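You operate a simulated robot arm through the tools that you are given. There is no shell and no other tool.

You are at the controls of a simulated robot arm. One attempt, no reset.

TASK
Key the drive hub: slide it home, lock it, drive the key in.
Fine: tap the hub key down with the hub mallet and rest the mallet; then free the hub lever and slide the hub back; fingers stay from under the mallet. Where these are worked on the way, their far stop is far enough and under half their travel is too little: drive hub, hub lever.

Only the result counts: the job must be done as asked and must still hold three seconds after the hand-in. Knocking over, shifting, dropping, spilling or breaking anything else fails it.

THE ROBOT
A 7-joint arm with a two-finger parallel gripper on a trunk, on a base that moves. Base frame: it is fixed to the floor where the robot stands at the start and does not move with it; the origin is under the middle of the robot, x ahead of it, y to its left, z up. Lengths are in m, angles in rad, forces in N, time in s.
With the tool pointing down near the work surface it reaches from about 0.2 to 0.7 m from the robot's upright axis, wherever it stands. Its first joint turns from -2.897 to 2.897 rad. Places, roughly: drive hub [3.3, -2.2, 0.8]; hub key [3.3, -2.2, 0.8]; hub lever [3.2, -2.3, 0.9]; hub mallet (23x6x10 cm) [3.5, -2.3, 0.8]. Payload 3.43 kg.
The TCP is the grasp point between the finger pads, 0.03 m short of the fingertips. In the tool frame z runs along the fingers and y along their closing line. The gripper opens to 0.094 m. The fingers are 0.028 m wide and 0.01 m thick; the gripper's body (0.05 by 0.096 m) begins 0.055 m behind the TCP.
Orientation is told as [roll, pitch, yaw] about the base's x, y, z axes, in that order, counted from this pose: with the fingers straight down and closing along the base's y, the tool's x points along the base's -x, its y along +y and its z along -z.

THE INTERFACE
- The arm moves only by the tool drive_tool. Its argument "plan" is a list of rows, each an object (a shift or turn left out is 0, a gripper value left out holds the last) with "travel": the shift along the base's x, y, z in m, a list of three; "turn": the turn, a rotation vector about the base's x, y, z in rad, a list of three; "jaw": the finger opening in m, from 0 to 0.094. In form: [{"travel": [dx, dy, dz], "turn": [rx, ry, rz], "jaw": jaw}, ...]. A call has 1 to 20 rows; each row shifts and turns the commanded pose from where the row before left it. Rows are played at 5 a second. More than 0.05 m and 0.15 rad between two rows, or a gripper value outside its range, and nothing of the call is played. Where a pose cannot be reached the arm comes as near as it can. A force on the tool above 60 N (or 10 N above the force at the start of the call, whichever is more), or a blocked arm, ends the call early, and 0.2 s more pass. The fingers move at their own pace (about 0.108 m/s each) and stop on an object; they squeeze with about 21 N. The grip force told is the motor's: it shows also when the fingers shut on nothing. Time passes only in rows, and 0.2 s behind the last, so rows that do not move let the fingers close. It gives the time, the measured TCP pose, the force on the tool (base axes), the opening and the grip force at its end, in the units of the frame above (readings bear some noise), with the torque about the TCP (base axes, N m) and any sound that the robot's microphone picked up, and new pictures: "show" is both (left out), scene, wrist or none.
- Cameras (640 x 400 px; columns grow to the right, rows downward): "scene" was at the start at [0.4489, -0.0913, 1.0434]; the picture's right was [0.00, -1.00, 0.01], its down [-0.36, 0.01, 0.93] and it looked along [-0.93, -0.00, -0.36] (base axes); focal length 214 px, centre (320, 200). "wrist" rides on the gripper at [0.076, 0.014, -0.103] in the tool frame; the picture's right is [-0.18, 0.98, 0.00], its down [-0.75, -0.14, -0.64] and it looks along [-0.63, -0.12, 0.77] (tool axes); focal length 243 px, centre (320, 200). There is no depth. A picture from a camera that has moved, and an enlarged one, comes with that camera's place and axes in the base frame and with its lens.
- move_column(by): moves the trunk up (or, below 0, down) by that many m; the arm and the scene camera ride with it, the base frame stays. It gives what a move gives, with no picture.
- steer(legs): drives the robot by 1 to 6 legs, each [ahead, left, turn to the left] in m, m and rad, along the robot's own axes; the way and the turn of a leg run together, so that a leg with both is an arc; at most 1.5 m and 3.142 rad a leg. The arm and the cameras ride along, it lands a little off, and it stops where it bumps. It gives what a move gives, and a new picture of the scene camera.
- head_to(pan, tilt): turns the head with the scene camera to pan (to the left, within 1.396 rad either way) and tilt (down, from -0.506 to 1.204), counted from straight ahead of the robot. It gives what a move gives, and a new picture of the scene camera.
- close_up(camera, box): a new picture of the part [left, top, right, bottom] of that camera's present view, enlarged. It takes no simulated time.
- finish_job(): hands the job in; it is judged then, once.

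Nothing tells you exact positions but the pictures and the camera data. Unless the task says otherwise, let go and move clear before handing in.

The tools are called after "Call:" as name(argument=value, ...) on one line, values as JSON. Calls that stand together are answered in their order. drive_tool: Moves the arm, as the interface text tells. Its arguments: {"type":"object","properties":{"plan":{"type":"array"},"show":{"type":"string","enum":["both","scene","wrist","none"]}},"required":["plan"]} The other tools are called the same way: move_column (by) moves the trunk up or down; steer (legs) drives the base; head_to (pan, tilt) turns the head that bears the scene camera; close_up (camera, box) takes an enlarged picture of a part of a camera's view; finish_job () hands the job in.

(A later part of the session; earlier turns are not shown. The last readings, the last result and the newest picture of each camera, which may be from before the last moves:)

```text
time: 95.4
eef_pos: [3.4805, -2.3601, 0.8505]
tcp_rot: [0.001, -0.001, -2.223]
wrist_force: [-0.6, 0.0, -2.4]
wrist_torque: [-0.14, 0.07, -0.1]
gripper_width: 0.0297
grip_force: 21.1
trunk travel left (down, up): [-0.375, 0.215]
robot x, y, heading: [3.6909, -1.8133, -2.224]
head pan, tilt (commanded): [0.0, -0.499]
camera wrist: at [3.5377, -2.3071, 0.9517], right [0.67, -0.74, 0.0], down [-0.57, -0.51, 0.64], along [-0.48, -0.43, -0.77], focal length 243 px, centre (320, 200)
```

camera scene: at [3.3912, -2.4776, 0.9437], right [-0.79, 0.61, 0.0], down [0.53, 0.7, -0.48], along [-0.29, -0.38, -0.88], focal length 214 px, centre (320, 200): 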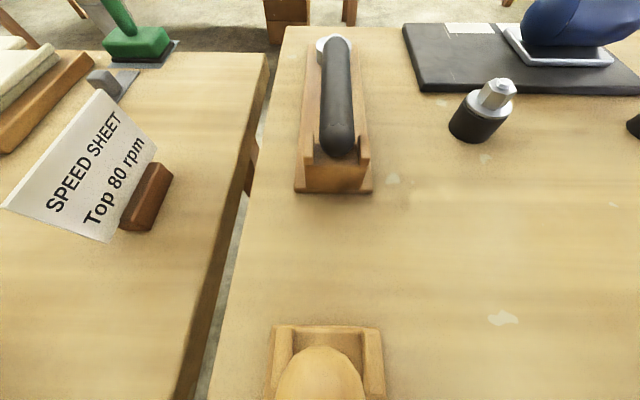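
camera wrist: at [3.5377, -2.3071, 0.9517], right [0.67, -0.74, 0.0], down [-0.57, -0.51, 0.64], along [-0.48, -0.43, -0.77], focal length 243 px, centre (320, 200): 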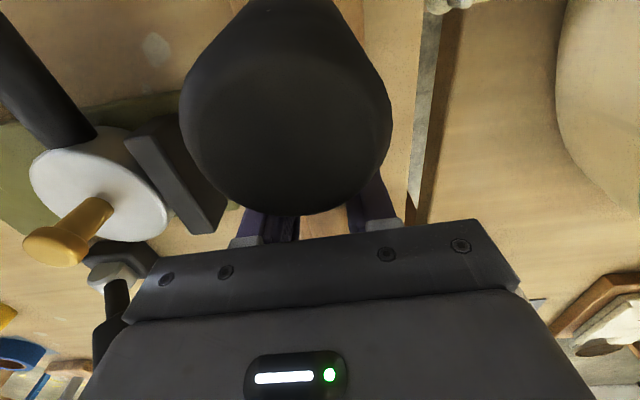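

Call:
drive_tool(plan=[{"travel": [0, 0, -0.005]}, {"travel": [0, 0, -0.005]}, {"travel": [0, 0, -0.004]}, {"travel": [0, 0, 0]}], show="wrist")

```text
time: 96.4
eef_pos: [3.4813, -2.3582, 0.8348]
tcp_rot: [0.0, -0.001, -2.225]
wrist_force: [2.2, 2.3, 0.1]
wrist_torque: [-0.37, 0.28, 0.0]
gripper_width: 0.0297
grip_force: 20.7
trunk travel left (down, up): [-0.375, 0.215]
robot x, y, heading: [3.6887, -1.8134, -2.225]
head pan, tilt (commanded): [0.0, -0.499]
camera wrist: at [3.5377, -2.307, 0.9373], right [0.67, -0.74, 0.0], down [-0.57, -0.51, 0.64], along [-0.48, -0.43, -0.77], focal length 243 px, centre (320, 200)
```

wrist: 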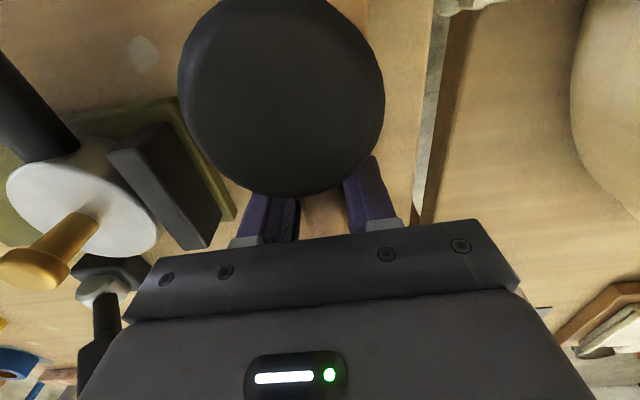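

The mallet is level and back on the cradle. Now I'll loosen the grip slightly and slide the fingers along the handle until they touch the head.

Call:
drive_tool(plan=[{"travel": [0, 0, 0], "jaw": 0.046}, {"travel": [0, 0, 0]}, {"travel": [0.003, 0.004, 0]}, {"travel": [0.003, 0.004, 0]}, {"travel": [0, 0, 0]}], show="wrist")

```text
time: 97.6
eef_pos: [3.4868, -2.3523, 0.8358]
tcp_rot: [0.003, -0.002, -2.222]
wrist_force: [-0.1, -0.3, -0.9]
wrist_torque: [0.0, -0.02, 0.02]
gripper_width: 0.046
grip_force: 0.2
trunk travel left (down, up): [-0.375, 0.215]
robot x, y, heading: [3.6878, -1.8102, -2.223]
head pan, tilt (commanded): [0.0, -0.499]
camera wrist: at [3.5434, -2.2994, 0.9376], right [0.67, -0.74, 0.0], down [-0.57, -0.51, 0.64], along [-0.48, -0.43, -0.77], focal length 243 px, centre (320, 200)
```

wrist: 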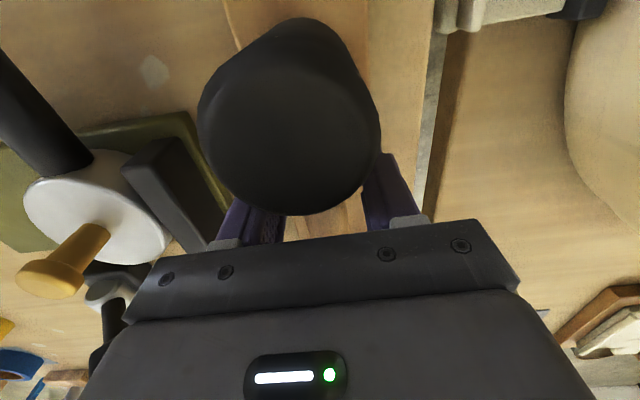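

After release the head looks lower or tilted compared to before. I'll look carefully before closing.

Call:
close_up(camera="wrist", box=[160, 0, 440, 240])

Call:
close_up(camera="scene", box=[160, 200, 480, 400])

```text
1.67 times, centred on (300, 120) of wrist
camera zoom: at [3.5434, -2.2994, 0.9376], right [0.67, -0.74, 0.0], down [-0.57, -0.51, 0.64], along [-0.48, -0.43, -0.77], focal length 404 px, centre (353, 333)
```

zoom: 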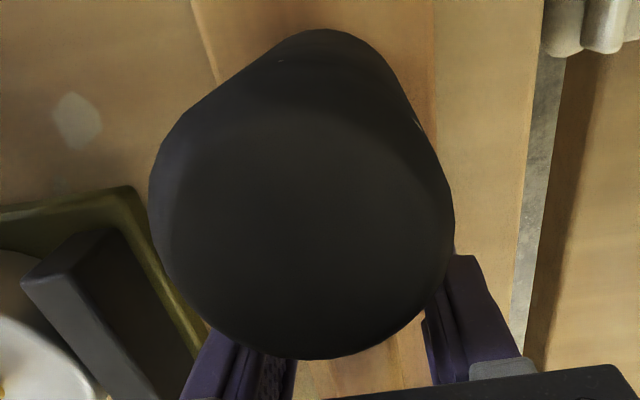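

```text
2.00 times, centred on (320, 300) of scene
camera zoom: at [3.397, -2.4706, 0.8972], right [-0.79, 0.61, 0.0], down [0.53, 0.7, -0.48], along [-0.29, -0.38, -0.88], focal length 429 px, centre (320, 0)
```

zoom: 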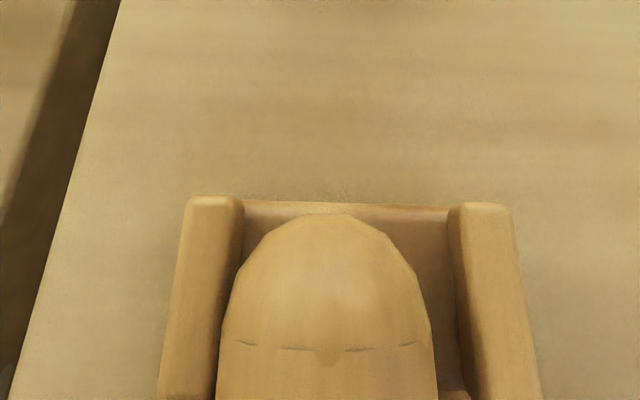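

That was just perspective: the computed head top is still at z 0.863 and the head is vertical. I'll move the last ~5 mm toward the head and close.

Call:
drive_tool(plan=[{"travel": [0.003, 0.004, 0]}, {"travel": [0, 0, 0], "jaw": 0.0}, {"travel": [0, 0, 0]}, {"travel": [0, 0, 0]}], show="wrist")

```text
time: 98.6
eef_pos: [3.4886, -2.3471, 0.8355]
tcp_rot: [-0.001, -0.003, -2.223]
wrist_force: [-0.2, 0.9, 0.1]
wrist_torque: [-0.04, 0.03, -0.07]
gripper_width: 0.0297
grip_force: 21.2
trunk travel left (down, up): [-0.375, 0.215]
robot x, y, heading: [3.6906, -1.819, -2.228]
head pan, tilt (commanded): [0.0, -0.499]
camera wrist: at [3.5462, -2.2952, 0.9374], right [0.67, -0.74, 0.0], down [-0.57, -0.51, 0.64], along [-0.48, -0.43, -0.77], focal length 243 px, centre (320, 200)
```

wrist: 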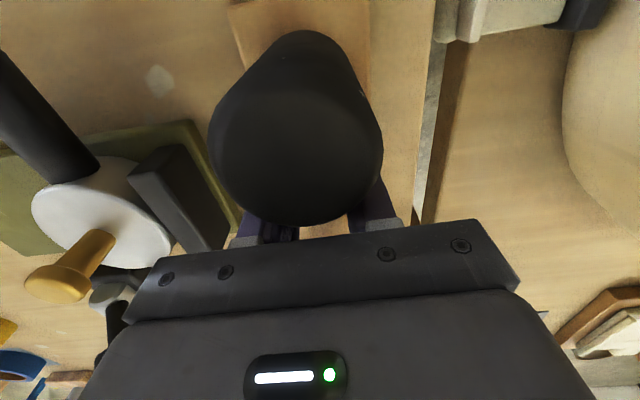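

The fingers are now right behind the head, 4.1 cm from its centre. I'll lift, carry it over, and rotate as before.

Call:
drive_tool(plan=[{"travel": [0, 0, 0.048]}, {"travel": [0, 0, 0.048]}, {"travel": [0, 0, 0.048]}, {"travel": [-0.0308, 0.0173, 0]}, {"travel": [-0.0308, 0.0173, 0]}, {"travel": [-0.0308, 0.0173, 0]}, {"turn": [0, 0, 0.1427]}, {"turn": [0, 0, 0.1427]}, {"turn": [0, 0, 0.1427]}, {"turn": [0, 0, 0.1427]}, {"turn": [0, 0, 0.1427]}, {"turn": [0, 0, 0.1427]}, {"turn": [0, 0, 0.1427]}, {"turn": [0, 0, 0.1427]}, {"turn": [0, 0, 0.1427]}, {"turn": [0, 0, 0.1427]}, {"turn": [0, 0, 0.1427]}, {"travel": [0, 0, 0]}], show="both")

```text
time: 102.4
eef_pos: [3.3971, -2.2965, 0.979]
tcp_rot: [0.003, -0.001, -0.649]
wrist_force: [0.0, 0.5, -2.1]
wrist_torque: [-0.01, 0.0, 0.0]
gripper_width: 0.0294
grip_force: 21.0
trunk travel left (down, up): [-0.375, 0.215]
robot x, y, heading: [3.6884, -1.8163, -2.226]
head pan, tilt (commanded): [0.0, -0.499]
camera scene: at [3.5178, -2.3865, 1.0411], right [-0.61, -0.8, 0.0], down [-0.7, 0.53, -0.48], along [0.38, -0.29, -0.88], focal length 214 px, centre (320, 200)
camera wrist: at [3.3441, -2.2378, 1.0814], right [0.74, 0.67, 0.0], down [0.51, -0.57, 0.64], along [0.43, -0.48, -0.77], focal length 243 px, centre (320, 200)
```

scene: 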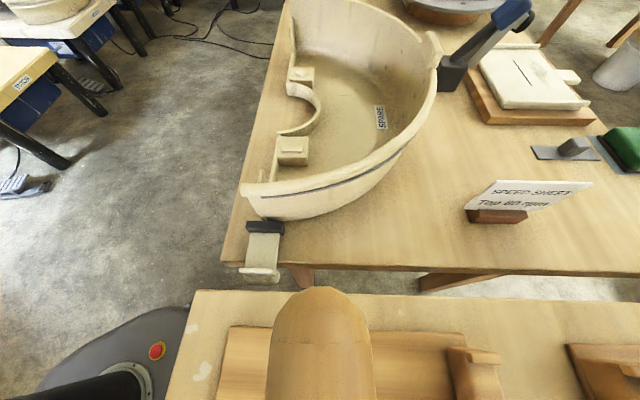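
wrist: 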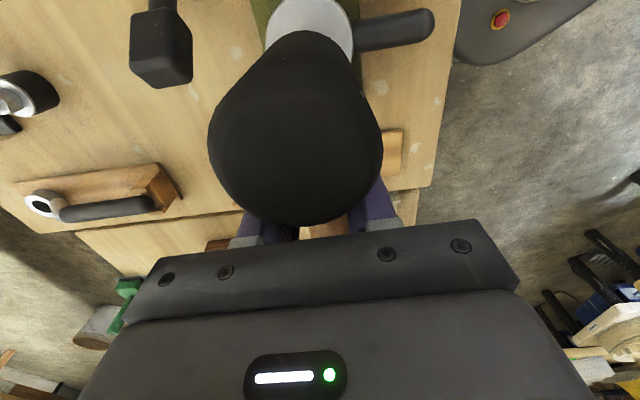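

The hub disc sits right below the mallet head in the wrist view, so the alignment is good. I'll lower and press with this stronger grip.

Call:
drive_tool(plan=[{"travel": [0, 0, -0.03]}, {"travel": [0, 0, -0.022]}, {"travel": [0, 0, -0.005]}, {"travel": [0, 0, -0.004]}, {"travel": [0, 0, 0]}], show="wrist")

```text
time: 103.6
eef_pos: [3.3976, -2.296, 0.9187]
tcp_rot: [0.001, -0.002, -0.654]
wrist_force: [-0.6, 0.6, 1.1]
wrist_torque: [0.05, 0.08, 0.0]
gripper_width: 0.0294
grip_force: 21.1
trunk travel left (down, up): [-0.375, 0.215]
robot x, y, heading: [3.6892, -1.8154, -2.224]
head pan, tilt (commanded): [0.0, -0.499]
camera wrist: at [3.3443, -2.238, 1.0207], right [0.74, 0.67, 0.0], down [0.51, -0.57, 0.64], along [0.43, -0.48, -0.77], focal length 243 px, centre (320, 200)
```

wrist: 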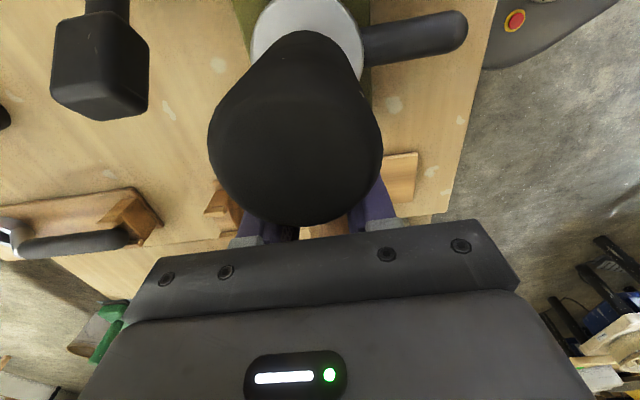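

Just touching at z 0.9187. Pressing in small increments.

Call:
drive_tool(plan=[{"travel": [0, 0, -0.004]}, {"travel": [0, 0, -0.003]}, {"travel": [0, 0, 0]}], show="wrist")

```text
time: 104.4
eef_pos: [3.4006, -2.2969, 0.9132]
tcp_rot: [-0.002, -0.003, -0.653]
wrist_force: [8.1, -7.4, 20.4]
wrist_torque: [0.12, 0.3, 0.04]
gripper_width: 0.0295
grip_force: 21.0
trunk travel left (down, up): [-0.375, 0.215]
robot x, y, heading: [3.6877, -1.8146, -2.223]
head pan, tilt (commanded): [0.0, -0.499]
camera wrist: at [3.3466, -2.2391, 1.0148], right [0.74, 0.67, 0.0], down [0.51, -0.57, 0.64], along [0.43, -0.48, -0.76], focal length 243 px, centre (320, 200)
```

wrist: 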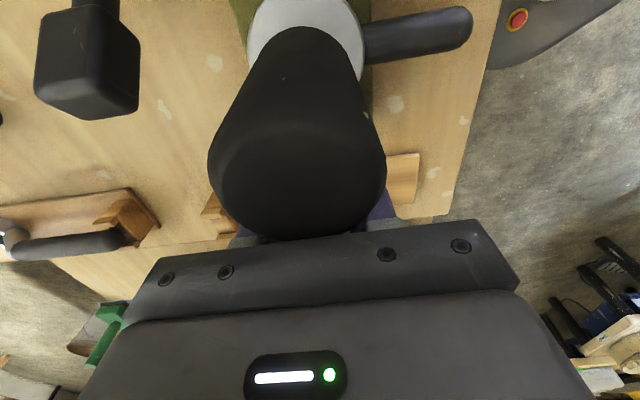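

Call:
drive_tool(plan=[{"travel": [0, 0, -0.003]}, {"travel": [0, 0, -0.003]}, {"travel": [0, 0, 0]}], show="wrist")

```text
time: 105.2
eef_pos: [3.3997, -2.296, 0.9076]
tcp_rot: [-0.005, -0.002, -0.652]
wrist_force: [6.0, -13.5, 18.8]
wrist_torque: [-0.04, 0.09, 0.14]
gripper_width: 0.0299
grip_force: 20.6
trunk travel left (down, up): [-0.375, 0.215]
robot x, y, heading: [3.6899, -1.8099, -2.231]
head pan, tilt (commanded): [0.0, -0.499]
camera wrist: at [3.3462, -2.2374, 1.0101], right [0.74, 0.67, 0.0], down [0.51, -0.57, 0.64], along [0.43, -0.48, -0.77], focal length 243 px, centre (320, 200)
```

wrist: 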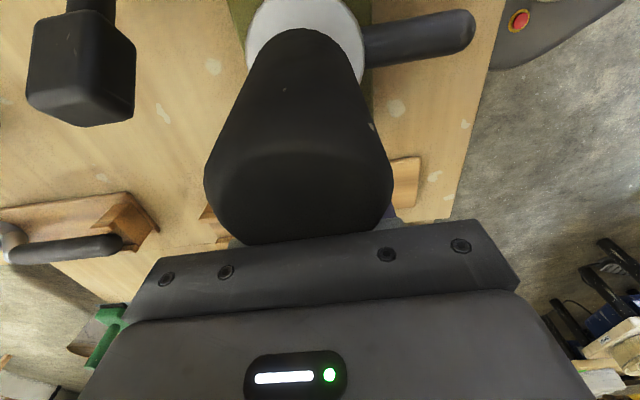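

The grip slips at around 22 N, with the head pivoting back against the fingers, and the key still hasn't gone down. A steady press isn't enough, so I'll try actual taps: lift 3 cm and strike down at speed.

Call:
drive_tool(plan=[{"travel": [0, 0, 0.035]}, {"travel": [0, 0, 0]}, {"travel": [0, 0, -0.045]}, {"travel": [0, 0, 0.035]}, {"travel": [0, 0, 0]}], show="wrist")

```text
time: 106.4
eef_pos: [3.3975, -2.2955, 0.9298]
tcp_rot: [0.004, -0.002, -0.653]
wrist_force: [0.0, -1.2, -2.8]
wrist_torque: [-0.03, -0.02, 0.01]
gripper_width: 0.0295
grip_force: 21.1
trunk travel left (down, up): [-0.375, 0.215]
robot x, y, heading: [3.6899, -1.8119, -2.227]
head pan, tilt (commanded): [0.0, -0.499]
camera wrist: at [3.3443, -2.2379, 1.0314], right [0.74, 0.67, 0.0], down [0.51, -0.57, 0.64], along [0.43, -0.48, -0.77], focal length 243 px, centre (320, 200)
```

wrist: 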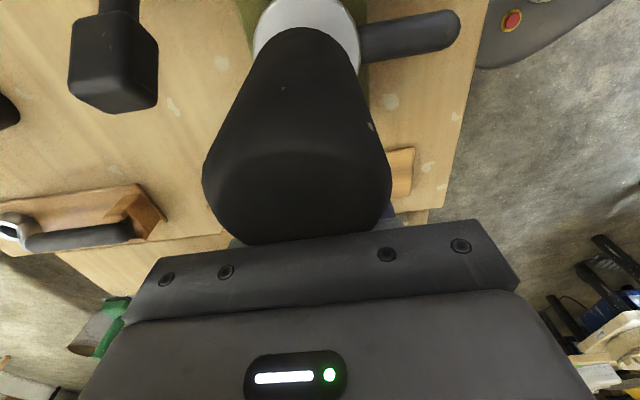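

No sound reported. I'll lift and shift aside to see whether the key has moved.

Call:
drive_tool(plan=[{"travel": [0, 0, 0.045]}, {"travel": [0.0365, -0.0279, 0]}, {"travel": [0.0365, -0.0279, 0]}, {"travel": [0, 0, 0]}], show="both")

```text
time: 107.4
eef_pos: [3.4712, -2.3524, 0.9755]
tcp_rot: [0.002, -0.001, -0.657]
wrist_force: [1.1, 0.5, -2.1]
wrist_torque: [0.03, -0.04, 0.02]
gripper_width: 0.0294
grip_force: 21.0
trunk travel left (down, up): [-0.375, 0.215]
robot x, y, heading: [3.687, -1.8112, -2.225]
head pan, tilt (commanded): [0.0, -0.499]
camera scene: at [3.5906, -2.4427, 1.0367], right [-0.61, -0.79, 0.0], down [-0.7, 0.53, -0.48], along [0.38, -0.29, -0.88], focal length 214 px, centre (320, 200)
camera wrist: at [3.4171, -2.2936, 1.0771], right [0.74, 0.67, 0.0], down [0.51, -0.57, 0.64], along [0.43, -0.48, -0.77], focal length 243 px, centre (320, 200)
```

scene: 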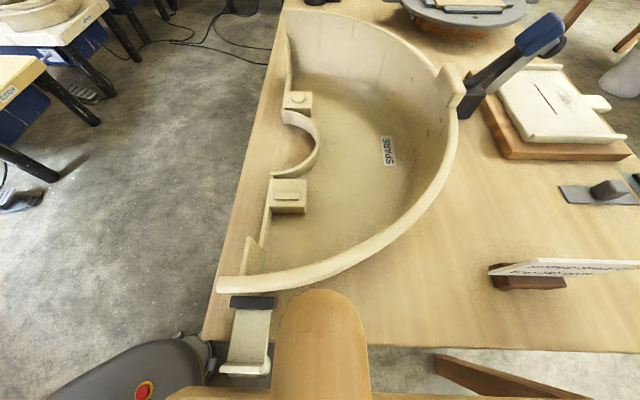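
wrist: 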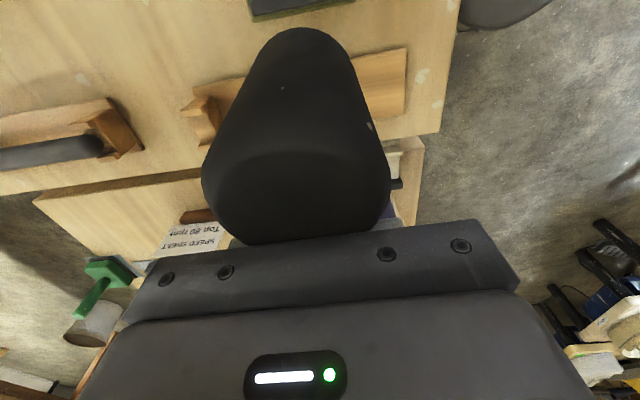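

I can't see the key from here. The mallet needs a better grip anyway, so I'll take it back to the cradle and look at the key on the way.

Call:
drive_tool(plan=[{"travel": [-0.0119, 0.0091, 0.005]}, {"turn": [0, 0, -0.1426]}, {"turn": [0, 0, -0.1426]}, {"turn": [0, 0, -0.1426]}, {"turn": [0, 0, -0.1426]}, {"turn": [0, 0, -0.1426]}, {"turn": [0, 0, -0.1426]}, {"turn": [0, 0, -0.1426]}, {"turn": [0, 0, -0.1426]}, {"turn": [0, 0, -0.1426]}, {"turn": [0, 0, -0.1426]}, {"turn": [0, 0, -0.1426]}, {"travel": [0, 0, 0]}], show="both")

```text
time: 110.2
eef_pos: [3.4586, -2.343, 0.9794]
tcp_rot: [-0.001, -0.002, -2.225]
wrist_force: [0.1, 0.0, -1.8]
wrist_torque: [0.01, 0.03, -0.03]
gripper_width: 0.0293
grip_force: 20.7
trunk travel left (down, up): [-0.375, 0.215]
robot x, y, heading: [3.6885, -1.8142, -2.224]
head pan, tilt (commanded): [0.0, -0.499]
camera scene: at [3.3688, -2.4614, 1.0419], right [-0.79, 0.61, 0.0], down [0.53, 0.7, -0.48], along [-0.29, -0.38, -0.88], focal length 214 px, centre (320, 200)
camera wrist: at [3.5152, -2.2902, 1.0824], right [0.67, -0.74, 0.0], down [-0.57, -0.51, 0.64], along [-0.48, -0.43, -0.77], focal length 243 px, centre (320, 200)
```

scene: 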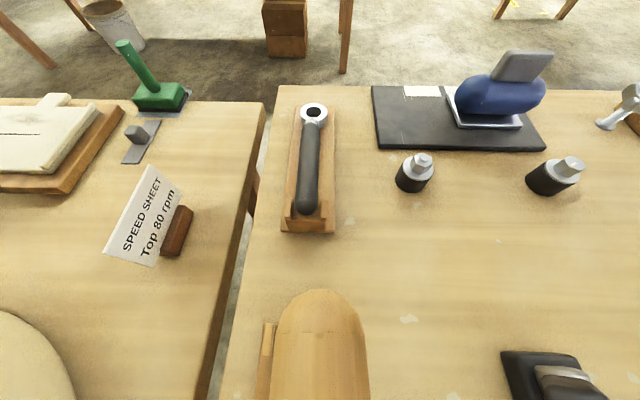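
wrist: 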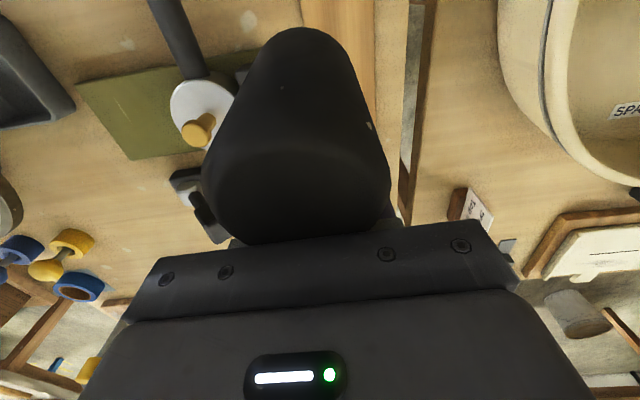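

The key is still about 4 cm proud of the hub, so it needs a firmer drive than this grip can give. I'll rest the mallet, then regrip with the hand leaned about 29° over the head, so the gripper body itself bears on the head's top and transmits the blow directly.

Call:
drive_tool(plan=[{"travel": [0.0301, -0.0045, 0]}, {"travel": [0, 0, -0.045]}, {"travel": [0, 0, -0.04]}, {"travel": [0, 0, -0.014]}, {"travel": [0, 0, 0]}], show="both")

```text
time: 111.4
eef_pos: [3.4896, -2.348, 0.8806]
tcp_rot: [-0.001, -0.004, -2.221]
wrist_force: [-0.4, -0.9, -2.1]
wrist_torque: [0.02, 0.01, 0.02]
gripper_width: 0.0294
grip_force: 21.1
trunk travel left (down, up): [-0.375, 0.215]
robot x, y, heading: [3.6935, -1.8135, -2.229]
head pan, tilt (commanded): [0.0, -0.499]
camera scene: at [3.3995, -2.4663, 0.9426], right [-0.8, 0.61, 0.0], down [0.53, 0.7, -0.48], along [-0.29, -0.38, -0.88], focal length 214 px, centre (320, 200)
camera wrist: at [3.5457, -2.2949, 0.983], right [0.67, -0.74, 0.0], down [-0.57, -0.51, 0.64], along [-0.48, -0.43, -0.77], focal length 243 px, centre (320, 200)
```

scene: 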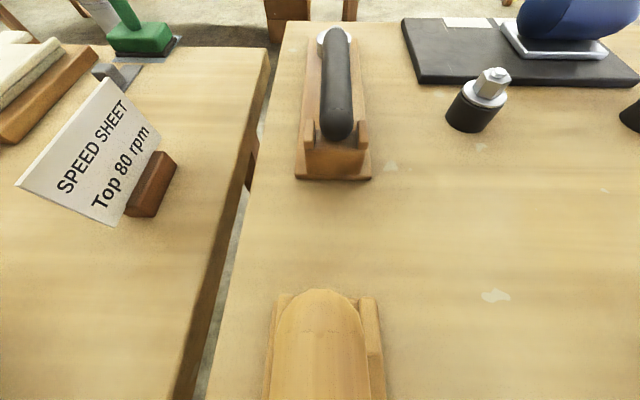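
wrist: 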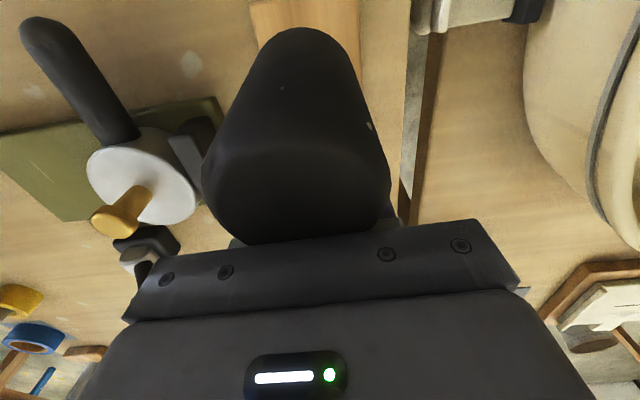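

Call:
drive_tool(plan=[{"travel": [0, 0, -0.012]}, {"travel": [0, 0, -0.01]}, {"travel": [0, 0, -0.008]}, {"travel": [0, 0, -0.006]}, {"travel": [0, 0, 0]}], show="none")

```text
time: 112.6
eef_pos: [3.4884, -2.3466, 0.8444]
tcp_rot: [0.0, -0.001, -2.222]
wrist_force: [-0.1, 0.8, -2.3]
wrist_torque: [-0.04, 0.0, -0.04]
gripper_width: 0.0297
grip_force: 21.0
trunk travel left (down, up): [-0.375, 0.215]
robot x, y, heading: [3.6877, -1.8126, -2.225]
head pan, tilt (commanded): [0.0, -0.499]
```

Call:
drive_tool(plan=[{"travel": [0, 0, -0.005]}, {"travel": [0, 0, -0.005]}, {"travel": [0, 0, -0.003]}, {"travel": [0, 0, 0]}], show="both")

```text
time: 113.6
eef_pos: [3.4883, -2.3463, 0.8325]
tcp_rot: [0.0, -0.002, -2.221]
wrist_force: [2.4, 3.0, 2.0]
wrist_torque: [-0.46, 0.39, 0.07]
gripper_width: 0.0295
grip_force: 21.1
trunk travel left (down, up): [-0.375, 0.215]
robot x, y, heading: [3.6885, -1.813, -2.232]
head pan, tilt (commanded): [0.0, -0.499]
camera scene: at [3.3996, -2.4658, 0.8941], right [-0.8, 0.61, 0.0], down [0.53, 0.7, -0.48], along [-0.29, -0.38, -0.88], focal length 214 px, centre (320, 200)
camera wrist: at [3.5457, -2.2942, 0.9345], right [0.67, -0.74, 0.0], down [-0.57, -0.51, 0.64], along [-0.48, -0.43, -0.77], focal length 243 px, centre (320, 200)
```

scene: 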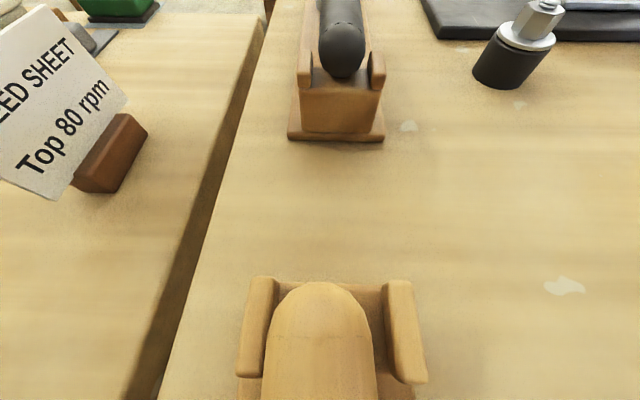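
wrist: 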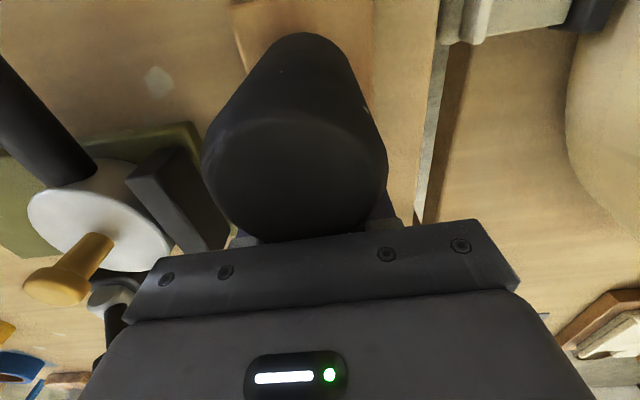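

The tail is in the notch and the head nearly down. I'll lower a touch more, then open so it settles flat.

Call:
drive_tool(plan=[{"travel": [0, 0, -0.004]}, {"travel": [0, 0, 0]}, {"travel": [0, 0, 0], "jaw": 0.05}, {"travel": [0, 0, 0]}, {"travel": [0, 0, 0]}], show="both")

```text
time: 114.8
eef_pos: [3.4881, -2.3468, 0.8278]
tcp_rot: [0.0, -0.001, -2.222]
wrist_force: [-0.2, 1.1, 0.2]
wrist_torque: [-0.04, -0.01, -0.01]
gripper_width: 0.0499
grip_force: 0.0
trunk travel left (down, up): [-0.375, 0.215]
robot x, y, heading: [3.69, -1.8153, -2.223]
head pan, tilt (commanded): [0.0, -0.499]
camera scene: at [3.3993, -2.4659, 0.8901], right [-0.8, 0.61, 0.0], down [0.53, 0.7, -0.48], along [-0.29, -0.38, -0.88], focal length 214 px, centre (320, 200)
camera wrist: at [3.5454, -2.2944, 0.9304], right [0.67, -0.74, 0.0], down [-0.57, -0.51, 0.64], along [-0.48, -0.43, -0.77], focal length 243 px, centre (320, 200)
```

scene: 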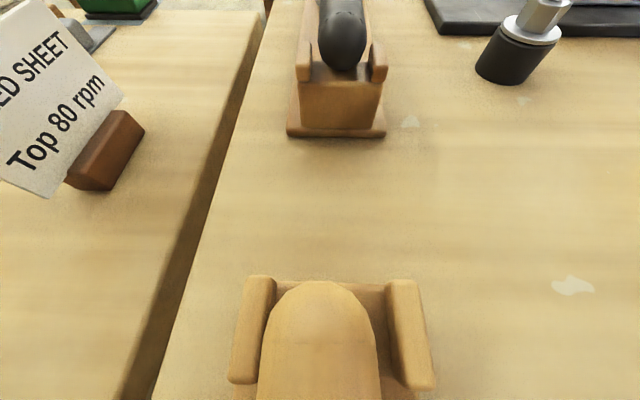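
wrist: 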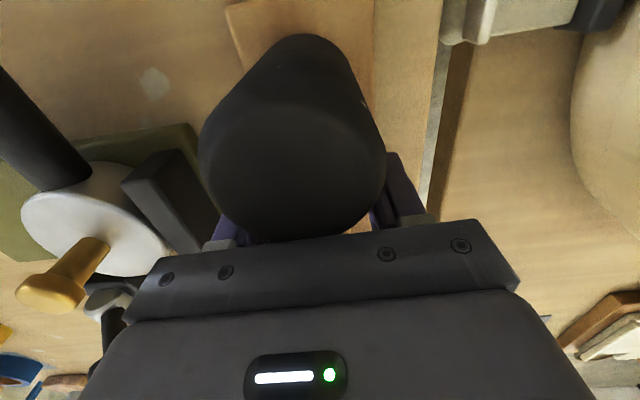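

The mallet is back at rest, head top at z ≈ 0.864. I'll rise, lean the hand about 0.5 rad toward the head, and come back down on the handle.

Call:
drive_tool(plan=[{"travel": [0, 0, 0.04], "jaw": 0.07}, {"travel": [0, 0, 0.045]}, {"travel": [0, 0, 0.045]}, {"turn": [-0.0994, 0.0759, 0]}, {"turn": [-0.0994, 0.0759, 0]}, {"turn": [-0.0994, 0.0759, 0]}, {"turn": [-0.0994, 0.0759, 0]}, {"travel": [-0.0152, -0.0199, 0]}, {"travel": [0, 0, 0]}], show="both")

```text
time: 116.8
eef_pos: [3.4737, -2.3669, 0.9574]
tcp_rot: [-0.001, -0.503, -2.221]
wrist_force: [0.1, 0.1, 0.5]
wrist_torque: [0.0, -0.01, 0.02]
gripper_width: 0.0698
grip_force: 0.1
trunk travel left (down, up): [-0.375, 0.215]
robot x, y, heading: [3.6891, -1.8152, -2.227]
head pan, tilt (commanded): [0.0, -0.499]
camera scene: at [3.414, -2.4476, 1.0845], right [-0.8, 0.61, 0.0], down [0.33, 0.43, -0.84], along [-0.51, -0.67, -0.54], focal length 214 px, centre (320, 200)
camera wrist: at [3.5545, -2.2832, 1.0113], right [0.68, -0.72, 0.09], down [-0.32, -0.19, 0.93], along [-0.65, -0.66, -0.37], focal length 243 px, centre (320, 200)
```

scene: 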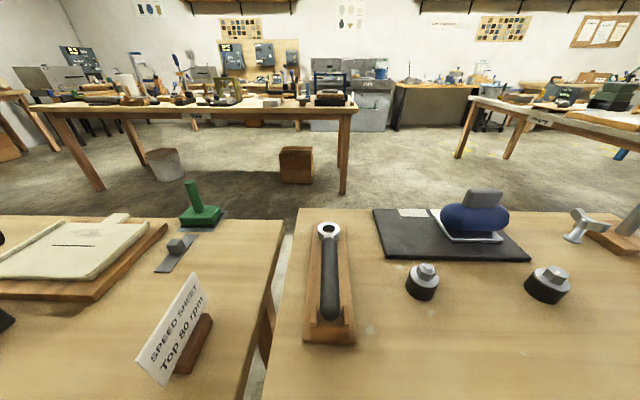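
wrist: 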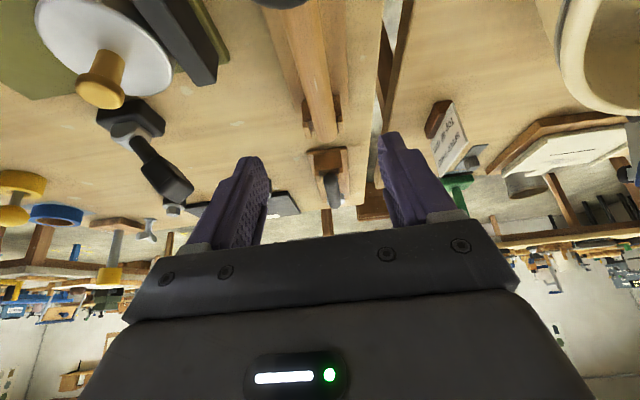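

The lean is as planned and the handle runs between the fingers. Descending.

Call:
drive_tool(plan=[{"travel": [0, 0, -0.045]}, {"travel": [0, 0, -0.045]}, {"travel": [0, 0, -0.025]}, {"travel": [0, 0, 0]}], show="both")

```text
time: 117.8
eef_pos: [3.4728, -2.3657, 0.8441]
tcp_rot: [0.001, -0.503, -2.221]
wrist_force: [1.0, 1.3, 2.5]
wrist_torque: [0.09, -0.09, 0.0]
gripper_width: 0.0697
grip_force: 0.1
trunk travel left (down, up): [-0.375, 0.215]
robot x, y, heading: [3.6858, -1.8109, -2.221]
head pan, tilt (commanded): [0.0, -0.499]
camera scene: at [3.4129, -2.4469, 0.9702], right [-0.8, 0.61, 0.0], down [0.33, 0.43, -0.84], along [-0.51, -0.67, -0.54], focal length 214 px, centre (320, 200)
camera wrist: at [3.5535, -2.2826, 0.897], right [0.68, -0.72, 0.09], down [-0.33, -0.19, 0.93], along [-0.65, -0.66, -0.37], focal length 243 px, centre (320, 200)
```

scene: 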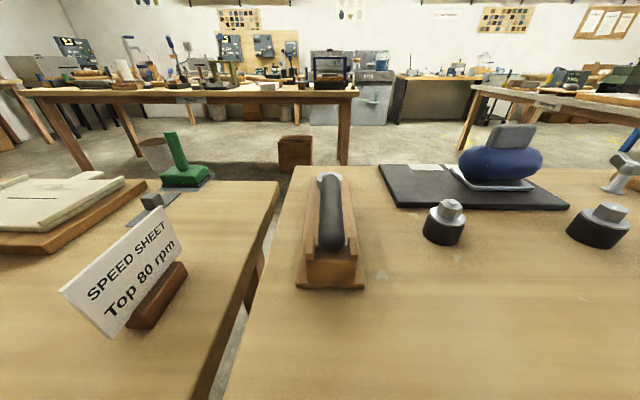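
wrist: 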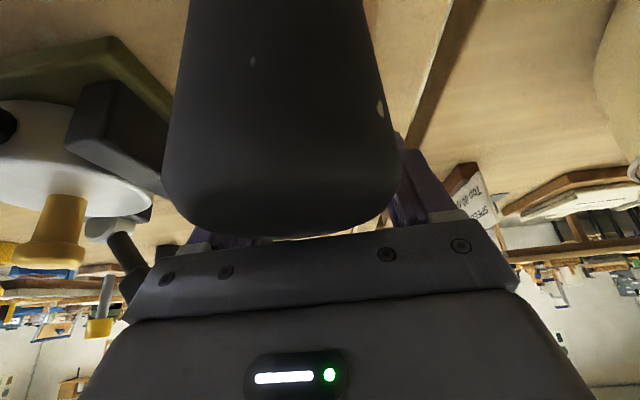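

There's a light contact (about 3 N) slightly earlier than expected. I'll look closely at where the gripper meets the head.

Call:
close_up(camera="wrist", box=[140, 120, 460, 320])

```text
2.00 times, centred on (300, 220) of wrist
camera zoom: at [3.5535, -2.2826, 0.897], right [0.68, -0.72, 0.09], down [-0.33, -0.19, 0.93], along [-0.65, -0.66, -0.37], focal length 485 px, centre (360, 160)
```

zoom: 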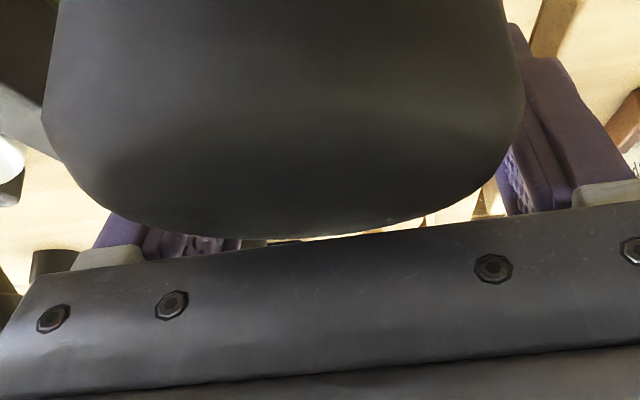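

Working back from this view, the head top is at about z 0.88, so the head is roughly 9.5 cm tall. The gripper body's edge is therefore already resting on it as intended, and the handle sits properly between the pads. Closing.

Call:
drive_tool(plan=[{"travel": [0, 0, 0], "jaw": 0.0}, {"travel": [0, 0, 0]}, {"travel": [0, 0, 0]}], show="wrist")

```text
time: 118.6
eef_pos: [3.4728, -2.3666, 0.8422]
tcp_rot: [0.0, -0.502, -2.221]
wrist_force: [0.7, 0.1, 3.0]
wrist_torque: [0.02, 0.0, 0.0]
gripper_width: 0.0287
grip_force: 20.7
trunk travel left (down, up): [-0.375, 0.215]
robot x, y, heading: [3.6902, -1.8103, -2.228]
head pan, tilt (commanded): [0.0, -0.499]
camera wrist: at [3.5537, -2.2829, 0.8972], right [0.68, -0.72, 0.09], down [-0.33, -0.19, 0.93], along [-0.65, -0.66, -0.37], focal length 243 px, centre (320, 200)
```

wrist: 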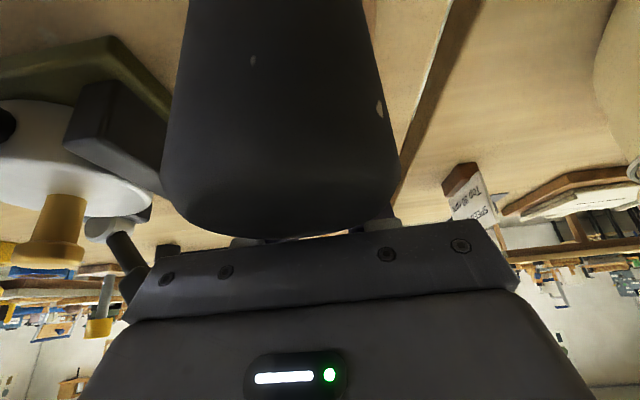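

Gripped. Lifting, moving over, and rotating 90° again so the handle points left and the head comes over the key.

Call:
drive_tool(plan=[{"travel": [0, 0, 0.048]}, {"travel": [0, 0, 0.05]}, {"travel": [0, 0, 0.048]}, {"travel": [-0.0288, 0.0288, 0]}, {"travel": [-0.0289, 0.0287, 0]}, {"travel": [0, 0, 0]}], show="both")

Call:
drive_tool(plan=[{"turn": [0, 0, 0.1427]}, {"turn": [0, 0, 0.1427]}, {"turn": [0, 0, 0.1427]}, {"turn": [0, 0, 0.1427]}, {"turn": [0, 0, 0.1427]}, {"turn": [0, 0, 0.1427]}, {"turn": [0, 0, 0.1427]}, {"turn": [0, 0, 0.1427]}, {"turn": [0, 0, 0.1427]}, {"turn": [0, 0, 0.1427]}, {"turn": [0, 0, 0.1427]}, {"travel": [0, 0, 0]}], show="both")

```text
time: 120.0
eef_pos: [3.4149, -2.3104, 0.9882]
tcp_rot: [0.0, -0.503, -2.219]
wrist_force: [-0.1, -0.4, -3.1]
wrist_torque: [-0.06, 0.06, -0.03]
gripper_width: 0.0285
grip_force: 21.1
trunk travel left (down, up): [-0.375, 0.215]
robot x, y, heading: [3.6941, -1.8147, -2.226]
head pan, tilt (commanded): [0.0, -0.499]
camera scene: at [3.356, -2.3897, 1.115], right [-0.8, 0.61, 0.0], down [0.33, 0.43, -0.84], along [-0.51, -0.67, -0.54], focal length 214 px, centre (320, 200)
camera wrist: at [3.4965, -2.2253, 1.0419], right [0.68, -0.72, 0.09], down [-0.33, -0.19, 0.93], along [-0.65, -0.66, -0.37], focal length 243 px, centre (320, 200)
```

scene: 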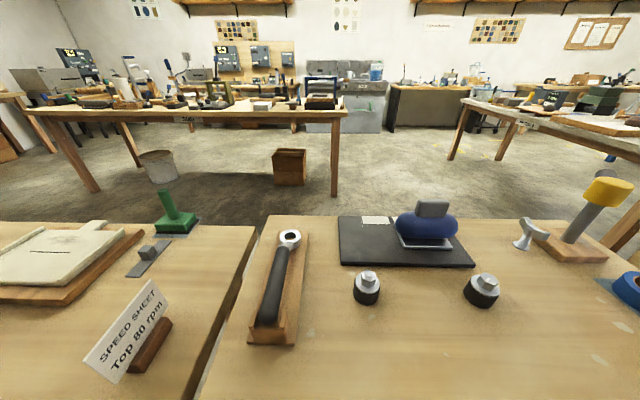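
wrist: 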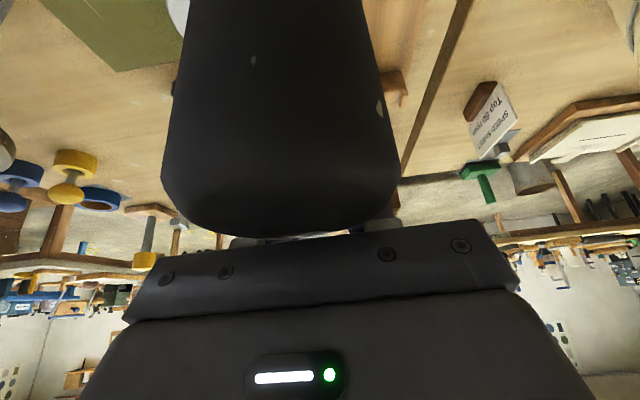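

```text
time: 122.6
eef_pos: [3.4153, -2.3083, 0.9888]
tcp_rot: [0.003, -0.503, -0.651]
wrist_force: [-0.8, -0.6, -2.6]
wrist_torque: [-0.04, -0.03, -0.01]
gripper_width: 0.0285
grip_force: 21.0
trunk travel left (down, up): [-0.375, 0.215]
robot x, y, heading: [3.6897, -1.8133, -2.223]
head pan, tilt (commanded): [0.0, -0.499]
camera scene: at [3.4972, -2.3702, 1.1156], right [-0.61, -0.8, 0.0], down [-0.43, 0.33, -0.84], along [0.67, -0.51, -0.54], focal length 214 px, centre (320, 200)
camera wrist: at [3.3305, -2.2272, 1.0424], right [0.72, 0.68, 0.09], down [0.19, -0.33, 0.93], along [0.66, -0.65, -0.37], focal length 243 px, centre (320, 200)
```

scene: 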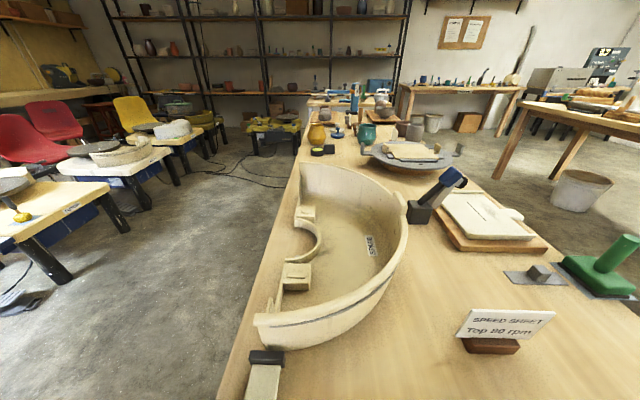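
wrist: 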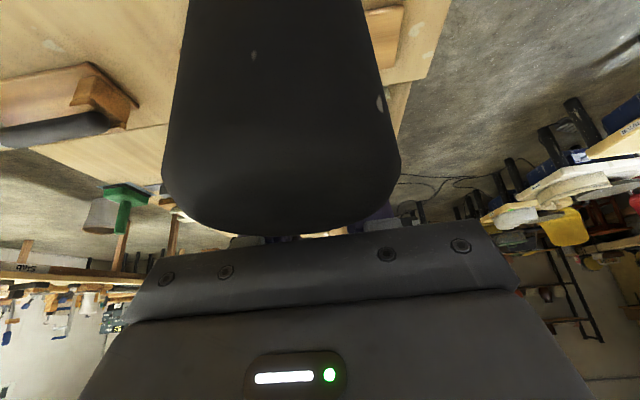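

In position. Lowering to find contact, expected near TCP z 0.926.

Call:
drive_tool(plan=[{"travel": [0, 0, -0.03]}, {"travel": [0, 0, -0.024]}, {"travel": [0, 0, -0.005]}, {"travel": [0, 0, -0.004]}, {"travel": [0, 0, 0]}], show="none")

```text
time: 123.8
eef_pos: [3.4151, -2.3086, 0.9269]
tcp_rot: [-0.001, -0.503, -0.652]
wrist_force: [0.6, -1.3, 0.0]
wrist_torque: [0.04, 0.05, 0.03]
gripper_width: 0.0283
grip_force: 21.0
trunk travel left (down, up): [-0.375, 0.215]
robot x, y, heading: [3.6898, -1.8123, -2.228]
head pan, tilt (commanded): [0.0, -0.499]
```

Contact right where predicted. Pressing in small increments.

Call:
drive_tool(plan=[{"travel": [0, 0, -0.004]}, {"travel": [0, 0, -0.003]}, {"travel": [0, 0, 0]}], show="wrist")

```text
time: 124.6
eef_pos: [3.4176, -2.3101, 0.9222]
tcp_rot: [-0.005, -0.505, -0.648]
wrist_force: [3.8, -8.7, 41.4]
wrist_torque: [0.96, 1.71, 0.29]
gripper_width: 0.0283
grip_force: 21.4
trunk travel left (down, up): [-0.375, 0.215]
robot x, y, heading: [3.6849, -1.8145, -2.226]
head pan, tilt (commanded): [0.0, -0.499]
camera wrist: at [3.3322, -2.2275, 0.9755], right [0.72, 0.68, 0.08], down [0.2, -0.32, 0.93], along [0.66, -0.65, -0.37], focal length 243 px, centre (320, 200)
```

wrist: 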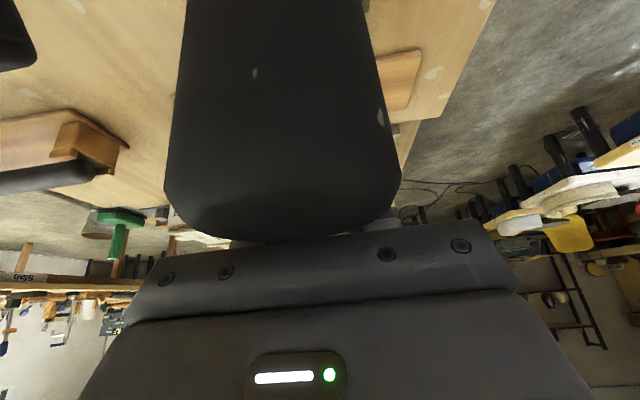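

This grip transmits 44 N without slipping. I'll increase slightly, just under the 60 N limit, and see whether the key gives.

Call:
drive_tool(plan=[{"travel": [0, 0, -0.0012]}, {"travel": [0, 0, 0]}, {"travel": [0, 0, 0]}, {"travel": [0, 0, 0]}], show="none")

```text
time: 125.6
eef_pos: [3.4179, -2.3102, 0.9208]
tcp_rot: [-0.005, -0.505, -0.65]
wrist_force: [0.4, -9.2, 54.9]
wrist_torque: [1.38, 2.39, 0.4]
gripper_width: 0.0282
grip_force: 20.9
trunk travel left (down, up): [-0.375, 0.215]
robot x, y, heading: [3.6921, -1.8119, -2.228]
head pan, tilt (commanded): [0.0, -0.499]
```

58 N static still doesn't move it, so the key wants a real blow rather than a push. I'll raise 8.5 cm and strike with a full-speed downstroke.

Call:
drive_tool(plan=[{"travel": [0, 0, 0.04]}, {"travel": [0, 0, 0.045]}, {"travel": [0, 0, 0]}, {"travel": [0, 0, -0.05]}, {"travel": [0, 0, -0.045]}, {"travel": [0, 0, 0.02]}], show="wrist")

```text
time: 127.0
eef_pos: [3.4143, -2.3077, 0.9253]
tcp_rot: [0.003, -0.501, -0.654]
wrist_force: [-0.2, -0.2, -3.2]
wrist_torque: [-0.1, -0.11, -0.01]
gripper_width: 0.027
grip_force: 20.7
trunk travel left (down, up): [-0.375, 0.215]
robot x, y, heading: [3.6868, -1.8131, -2.223]
head pan, tilt (commanded): [0.0, -0.499]
camera wrist: at [3.3302, -2.2255, 0.9785], right [0.72, 0.68, 0.09], down [0.19, -0.33, 0.92], along [0.66, -0.65, -0.37], focal length 243 px, centre (320, 200)
```

wrist: 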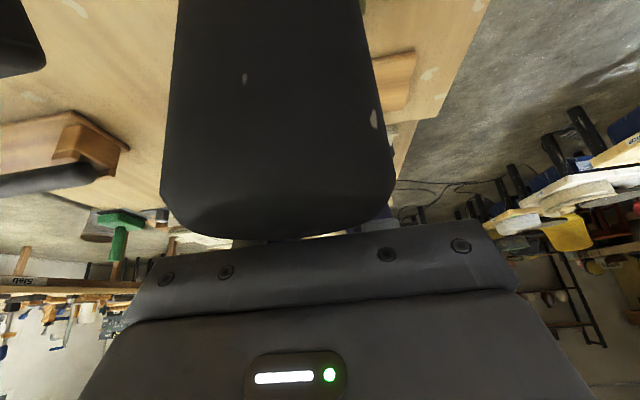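

No force limit was hit and there's no contact at a height that touched before, so either the key went down or the mallet shifted a little. I'll lower slowly to find the new contact height.

Call:
drive_tool(plan=[{"travel": [0, 0, -0.004]}, {"travel": [0, 0, 0]}], show="none")

Call:
drive_tool(plan=[{"travel": [0, 0, -0.004]}, {"travel": [0, 0, 0]}], show="none")

```text
time: 127.6
eef_pos: [3.4156, -2.309, 0.9229]
tcp_rot: [0.001, -0.504, -0.653]
wrist_force: [0.2, 2.0, 2.1]
wrist_torque: [0.22, 0.19, -0.05]
gripper_width: 0.0265
grip_force: 21.1
trunk travel left (down, up): [-0.375, 0.215]
robot x, y, heading: [3.6897, -1.8124, -2.226]
head pan, tilt (commanded): [0.0, -0.499]
```

```text
time: 128.2
eef_pos: [3.4159, -2.3079, 0.9218]
tcp_rot: [-0.003, -0.504, -0.648]
wrist_force: [-0.7, 1.2, 24.6]
wrist_torque: [0.9, 1.21, -0.05]
gripper_width: 0.0266
grip_force: 20.7
trunk travel left (down, up): [-0.375, 0.215]
robot x, y, heading: [3.6867, -1.8121, -2.225]
head pan, tilt (commanded): [0.0, -0.499]
```

Contact is now about 3–4 mm lower. I'll strike again the same way and probe again to separate key motion from grip shift.

Call:
drive_tool(plan=[{"travel": [0, 0, 0.04]}, {"travel": [0, 0, 0.045]}, {"travel": [0, 0, 0]}, {"travel": [0, 0, -0.05]}, {"travel": [0, 0, -0.05]}, {"travel": [0, 0, 0.022]}, {"travel": [0, 0, 0]}], show="wrist")

```text
time: 129.8
eef_pos: [3.4167, -2.3087, 0.926]
tcp_rot: [0.0, -0.5, -0.652]
wrist_force: [0.9, 0.4, -2.9]
wrist_torque: [-0.04, -0.06, -0.02]
gripper_width: 0.0253
grip_force: 21.0
trunk travel left (down, up): [-0.375, 0.215]
robot x, y, heading: [3.6898, -1.8162, -2.221]
head pan, tilt (commanded): [0.0, -0.499]
camera wrist: at [3.3314, -2.2266, 0.9788], right [0.72, 0.68, 0.09], down [0.19, -0.33, 0.93], along [0.66, -0.65, -0.37], focal length 243 px, centre (320, 200)
```

wrist: 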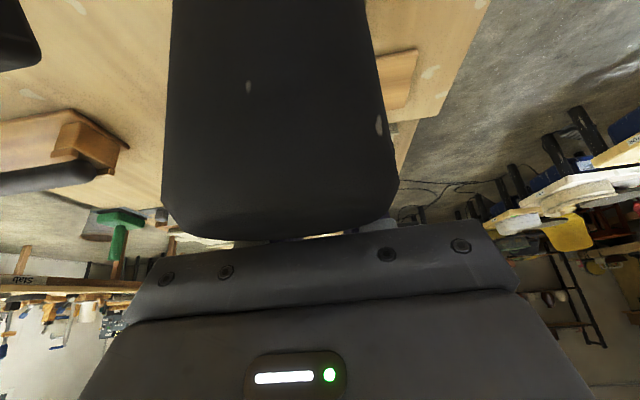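

The jaw width keeps shrinking, which means the handle is slowly working out of the fingers and the key probably isn't moving. 58 N not moving it suggests something is gating it. I'll return the mallet to its cradle and inspect whether the hub is fully home and the lever fully locked.

Call:
drive_tool(plan=[{"travel": [0, 0, 0.03]}, {"travel": [0, 0, 0.035]}, {"turn": [0, 0, -0.1427]}, {"turn": [0, 0, -0.1427]}, {"turn": [0, 0, -0.1427]}, {"turn": [0, 0, -0.1427]}, {"turn": [0, 0, -0.1427]}, {"turn": [0, 0, -0.1427]}, {"turn": [0, 0, -0.1427]}, {"turn": [0, 0, -0.1427]}, {"turn": [0, 0, -0.1427]}, {"turn": [0, 0, -0.1427]}, {"turn": [0, 0, -0.1427]}, {"travel": [0.028, -0.0288, 0]}, {"travel": [0.028, -0.0288, 0]}, {"travel": [0, 0, 0]}], show="both")

```text
time: 133.2
eef_pos: [3.4697, -2.3668, 0.9914]
tcp_rot: [0.001, -0.503, -2.223]
wrist_force: [-0.1, -0.3, -3.0]
wrist_torque: [-0.07, 0.07, -0.01]
gripper_width: 0.0252
grip_force: 20.7
trunk travel left (down, up): [-0.375, 0.215]
robot x, y, heading: [3.687, -1.815, -2.222]
head pan, tilt (commanded): [0.0, -0.499]
camera scene: at [3.4105, -2.4474, 1.1179], right [-0.79, 0.61, 0.0], down [0.33, 0.43, -0.84], along [-0.51, -0.67, -0.54], focal length 214 px, centre (320, 200)
camera wrist: at [3.5514, -2.2832, 1.0449], right [0.68, -0.72, 0.09], down [-0.33, -0.19, 0.93], along [-0.65, -0.66, -0.37], focal length 243 px, centre (320, 200)
```

scene: 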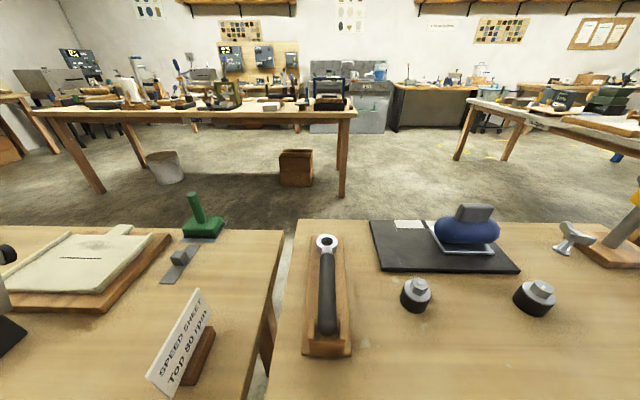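
wrist: 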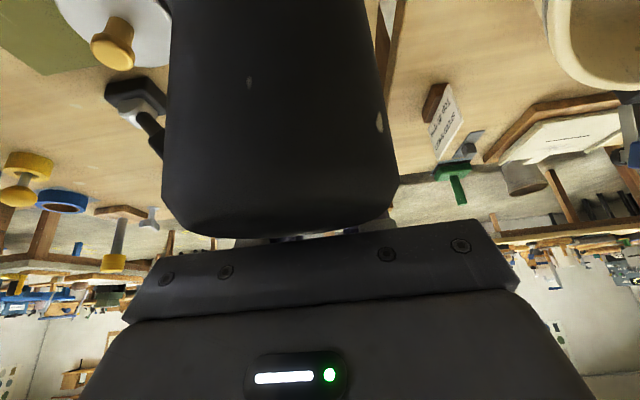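

Call:
close_up(camera="wrist", box=[0, 0, 240, 200])

```text
2.00 times, centred on (120, 100) of wrist
camera zoom: at [3.5514, -2.2832, 1.0449], right [0.68, -0.72, 0.09], down [-0.33, -0.19, 0.93], along [-0.65, -0.66, -0.37], focal length 485 px, centre (720, 400)
```

zoom: 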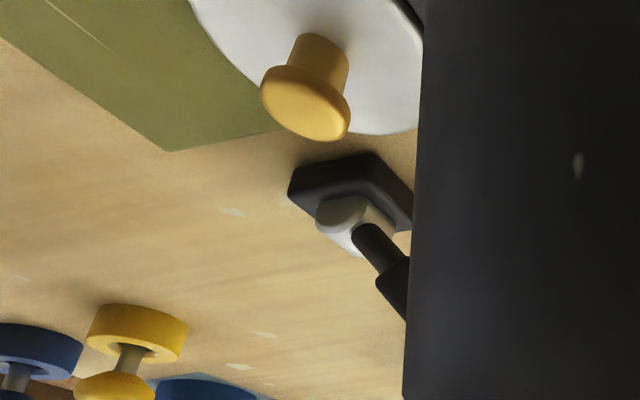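

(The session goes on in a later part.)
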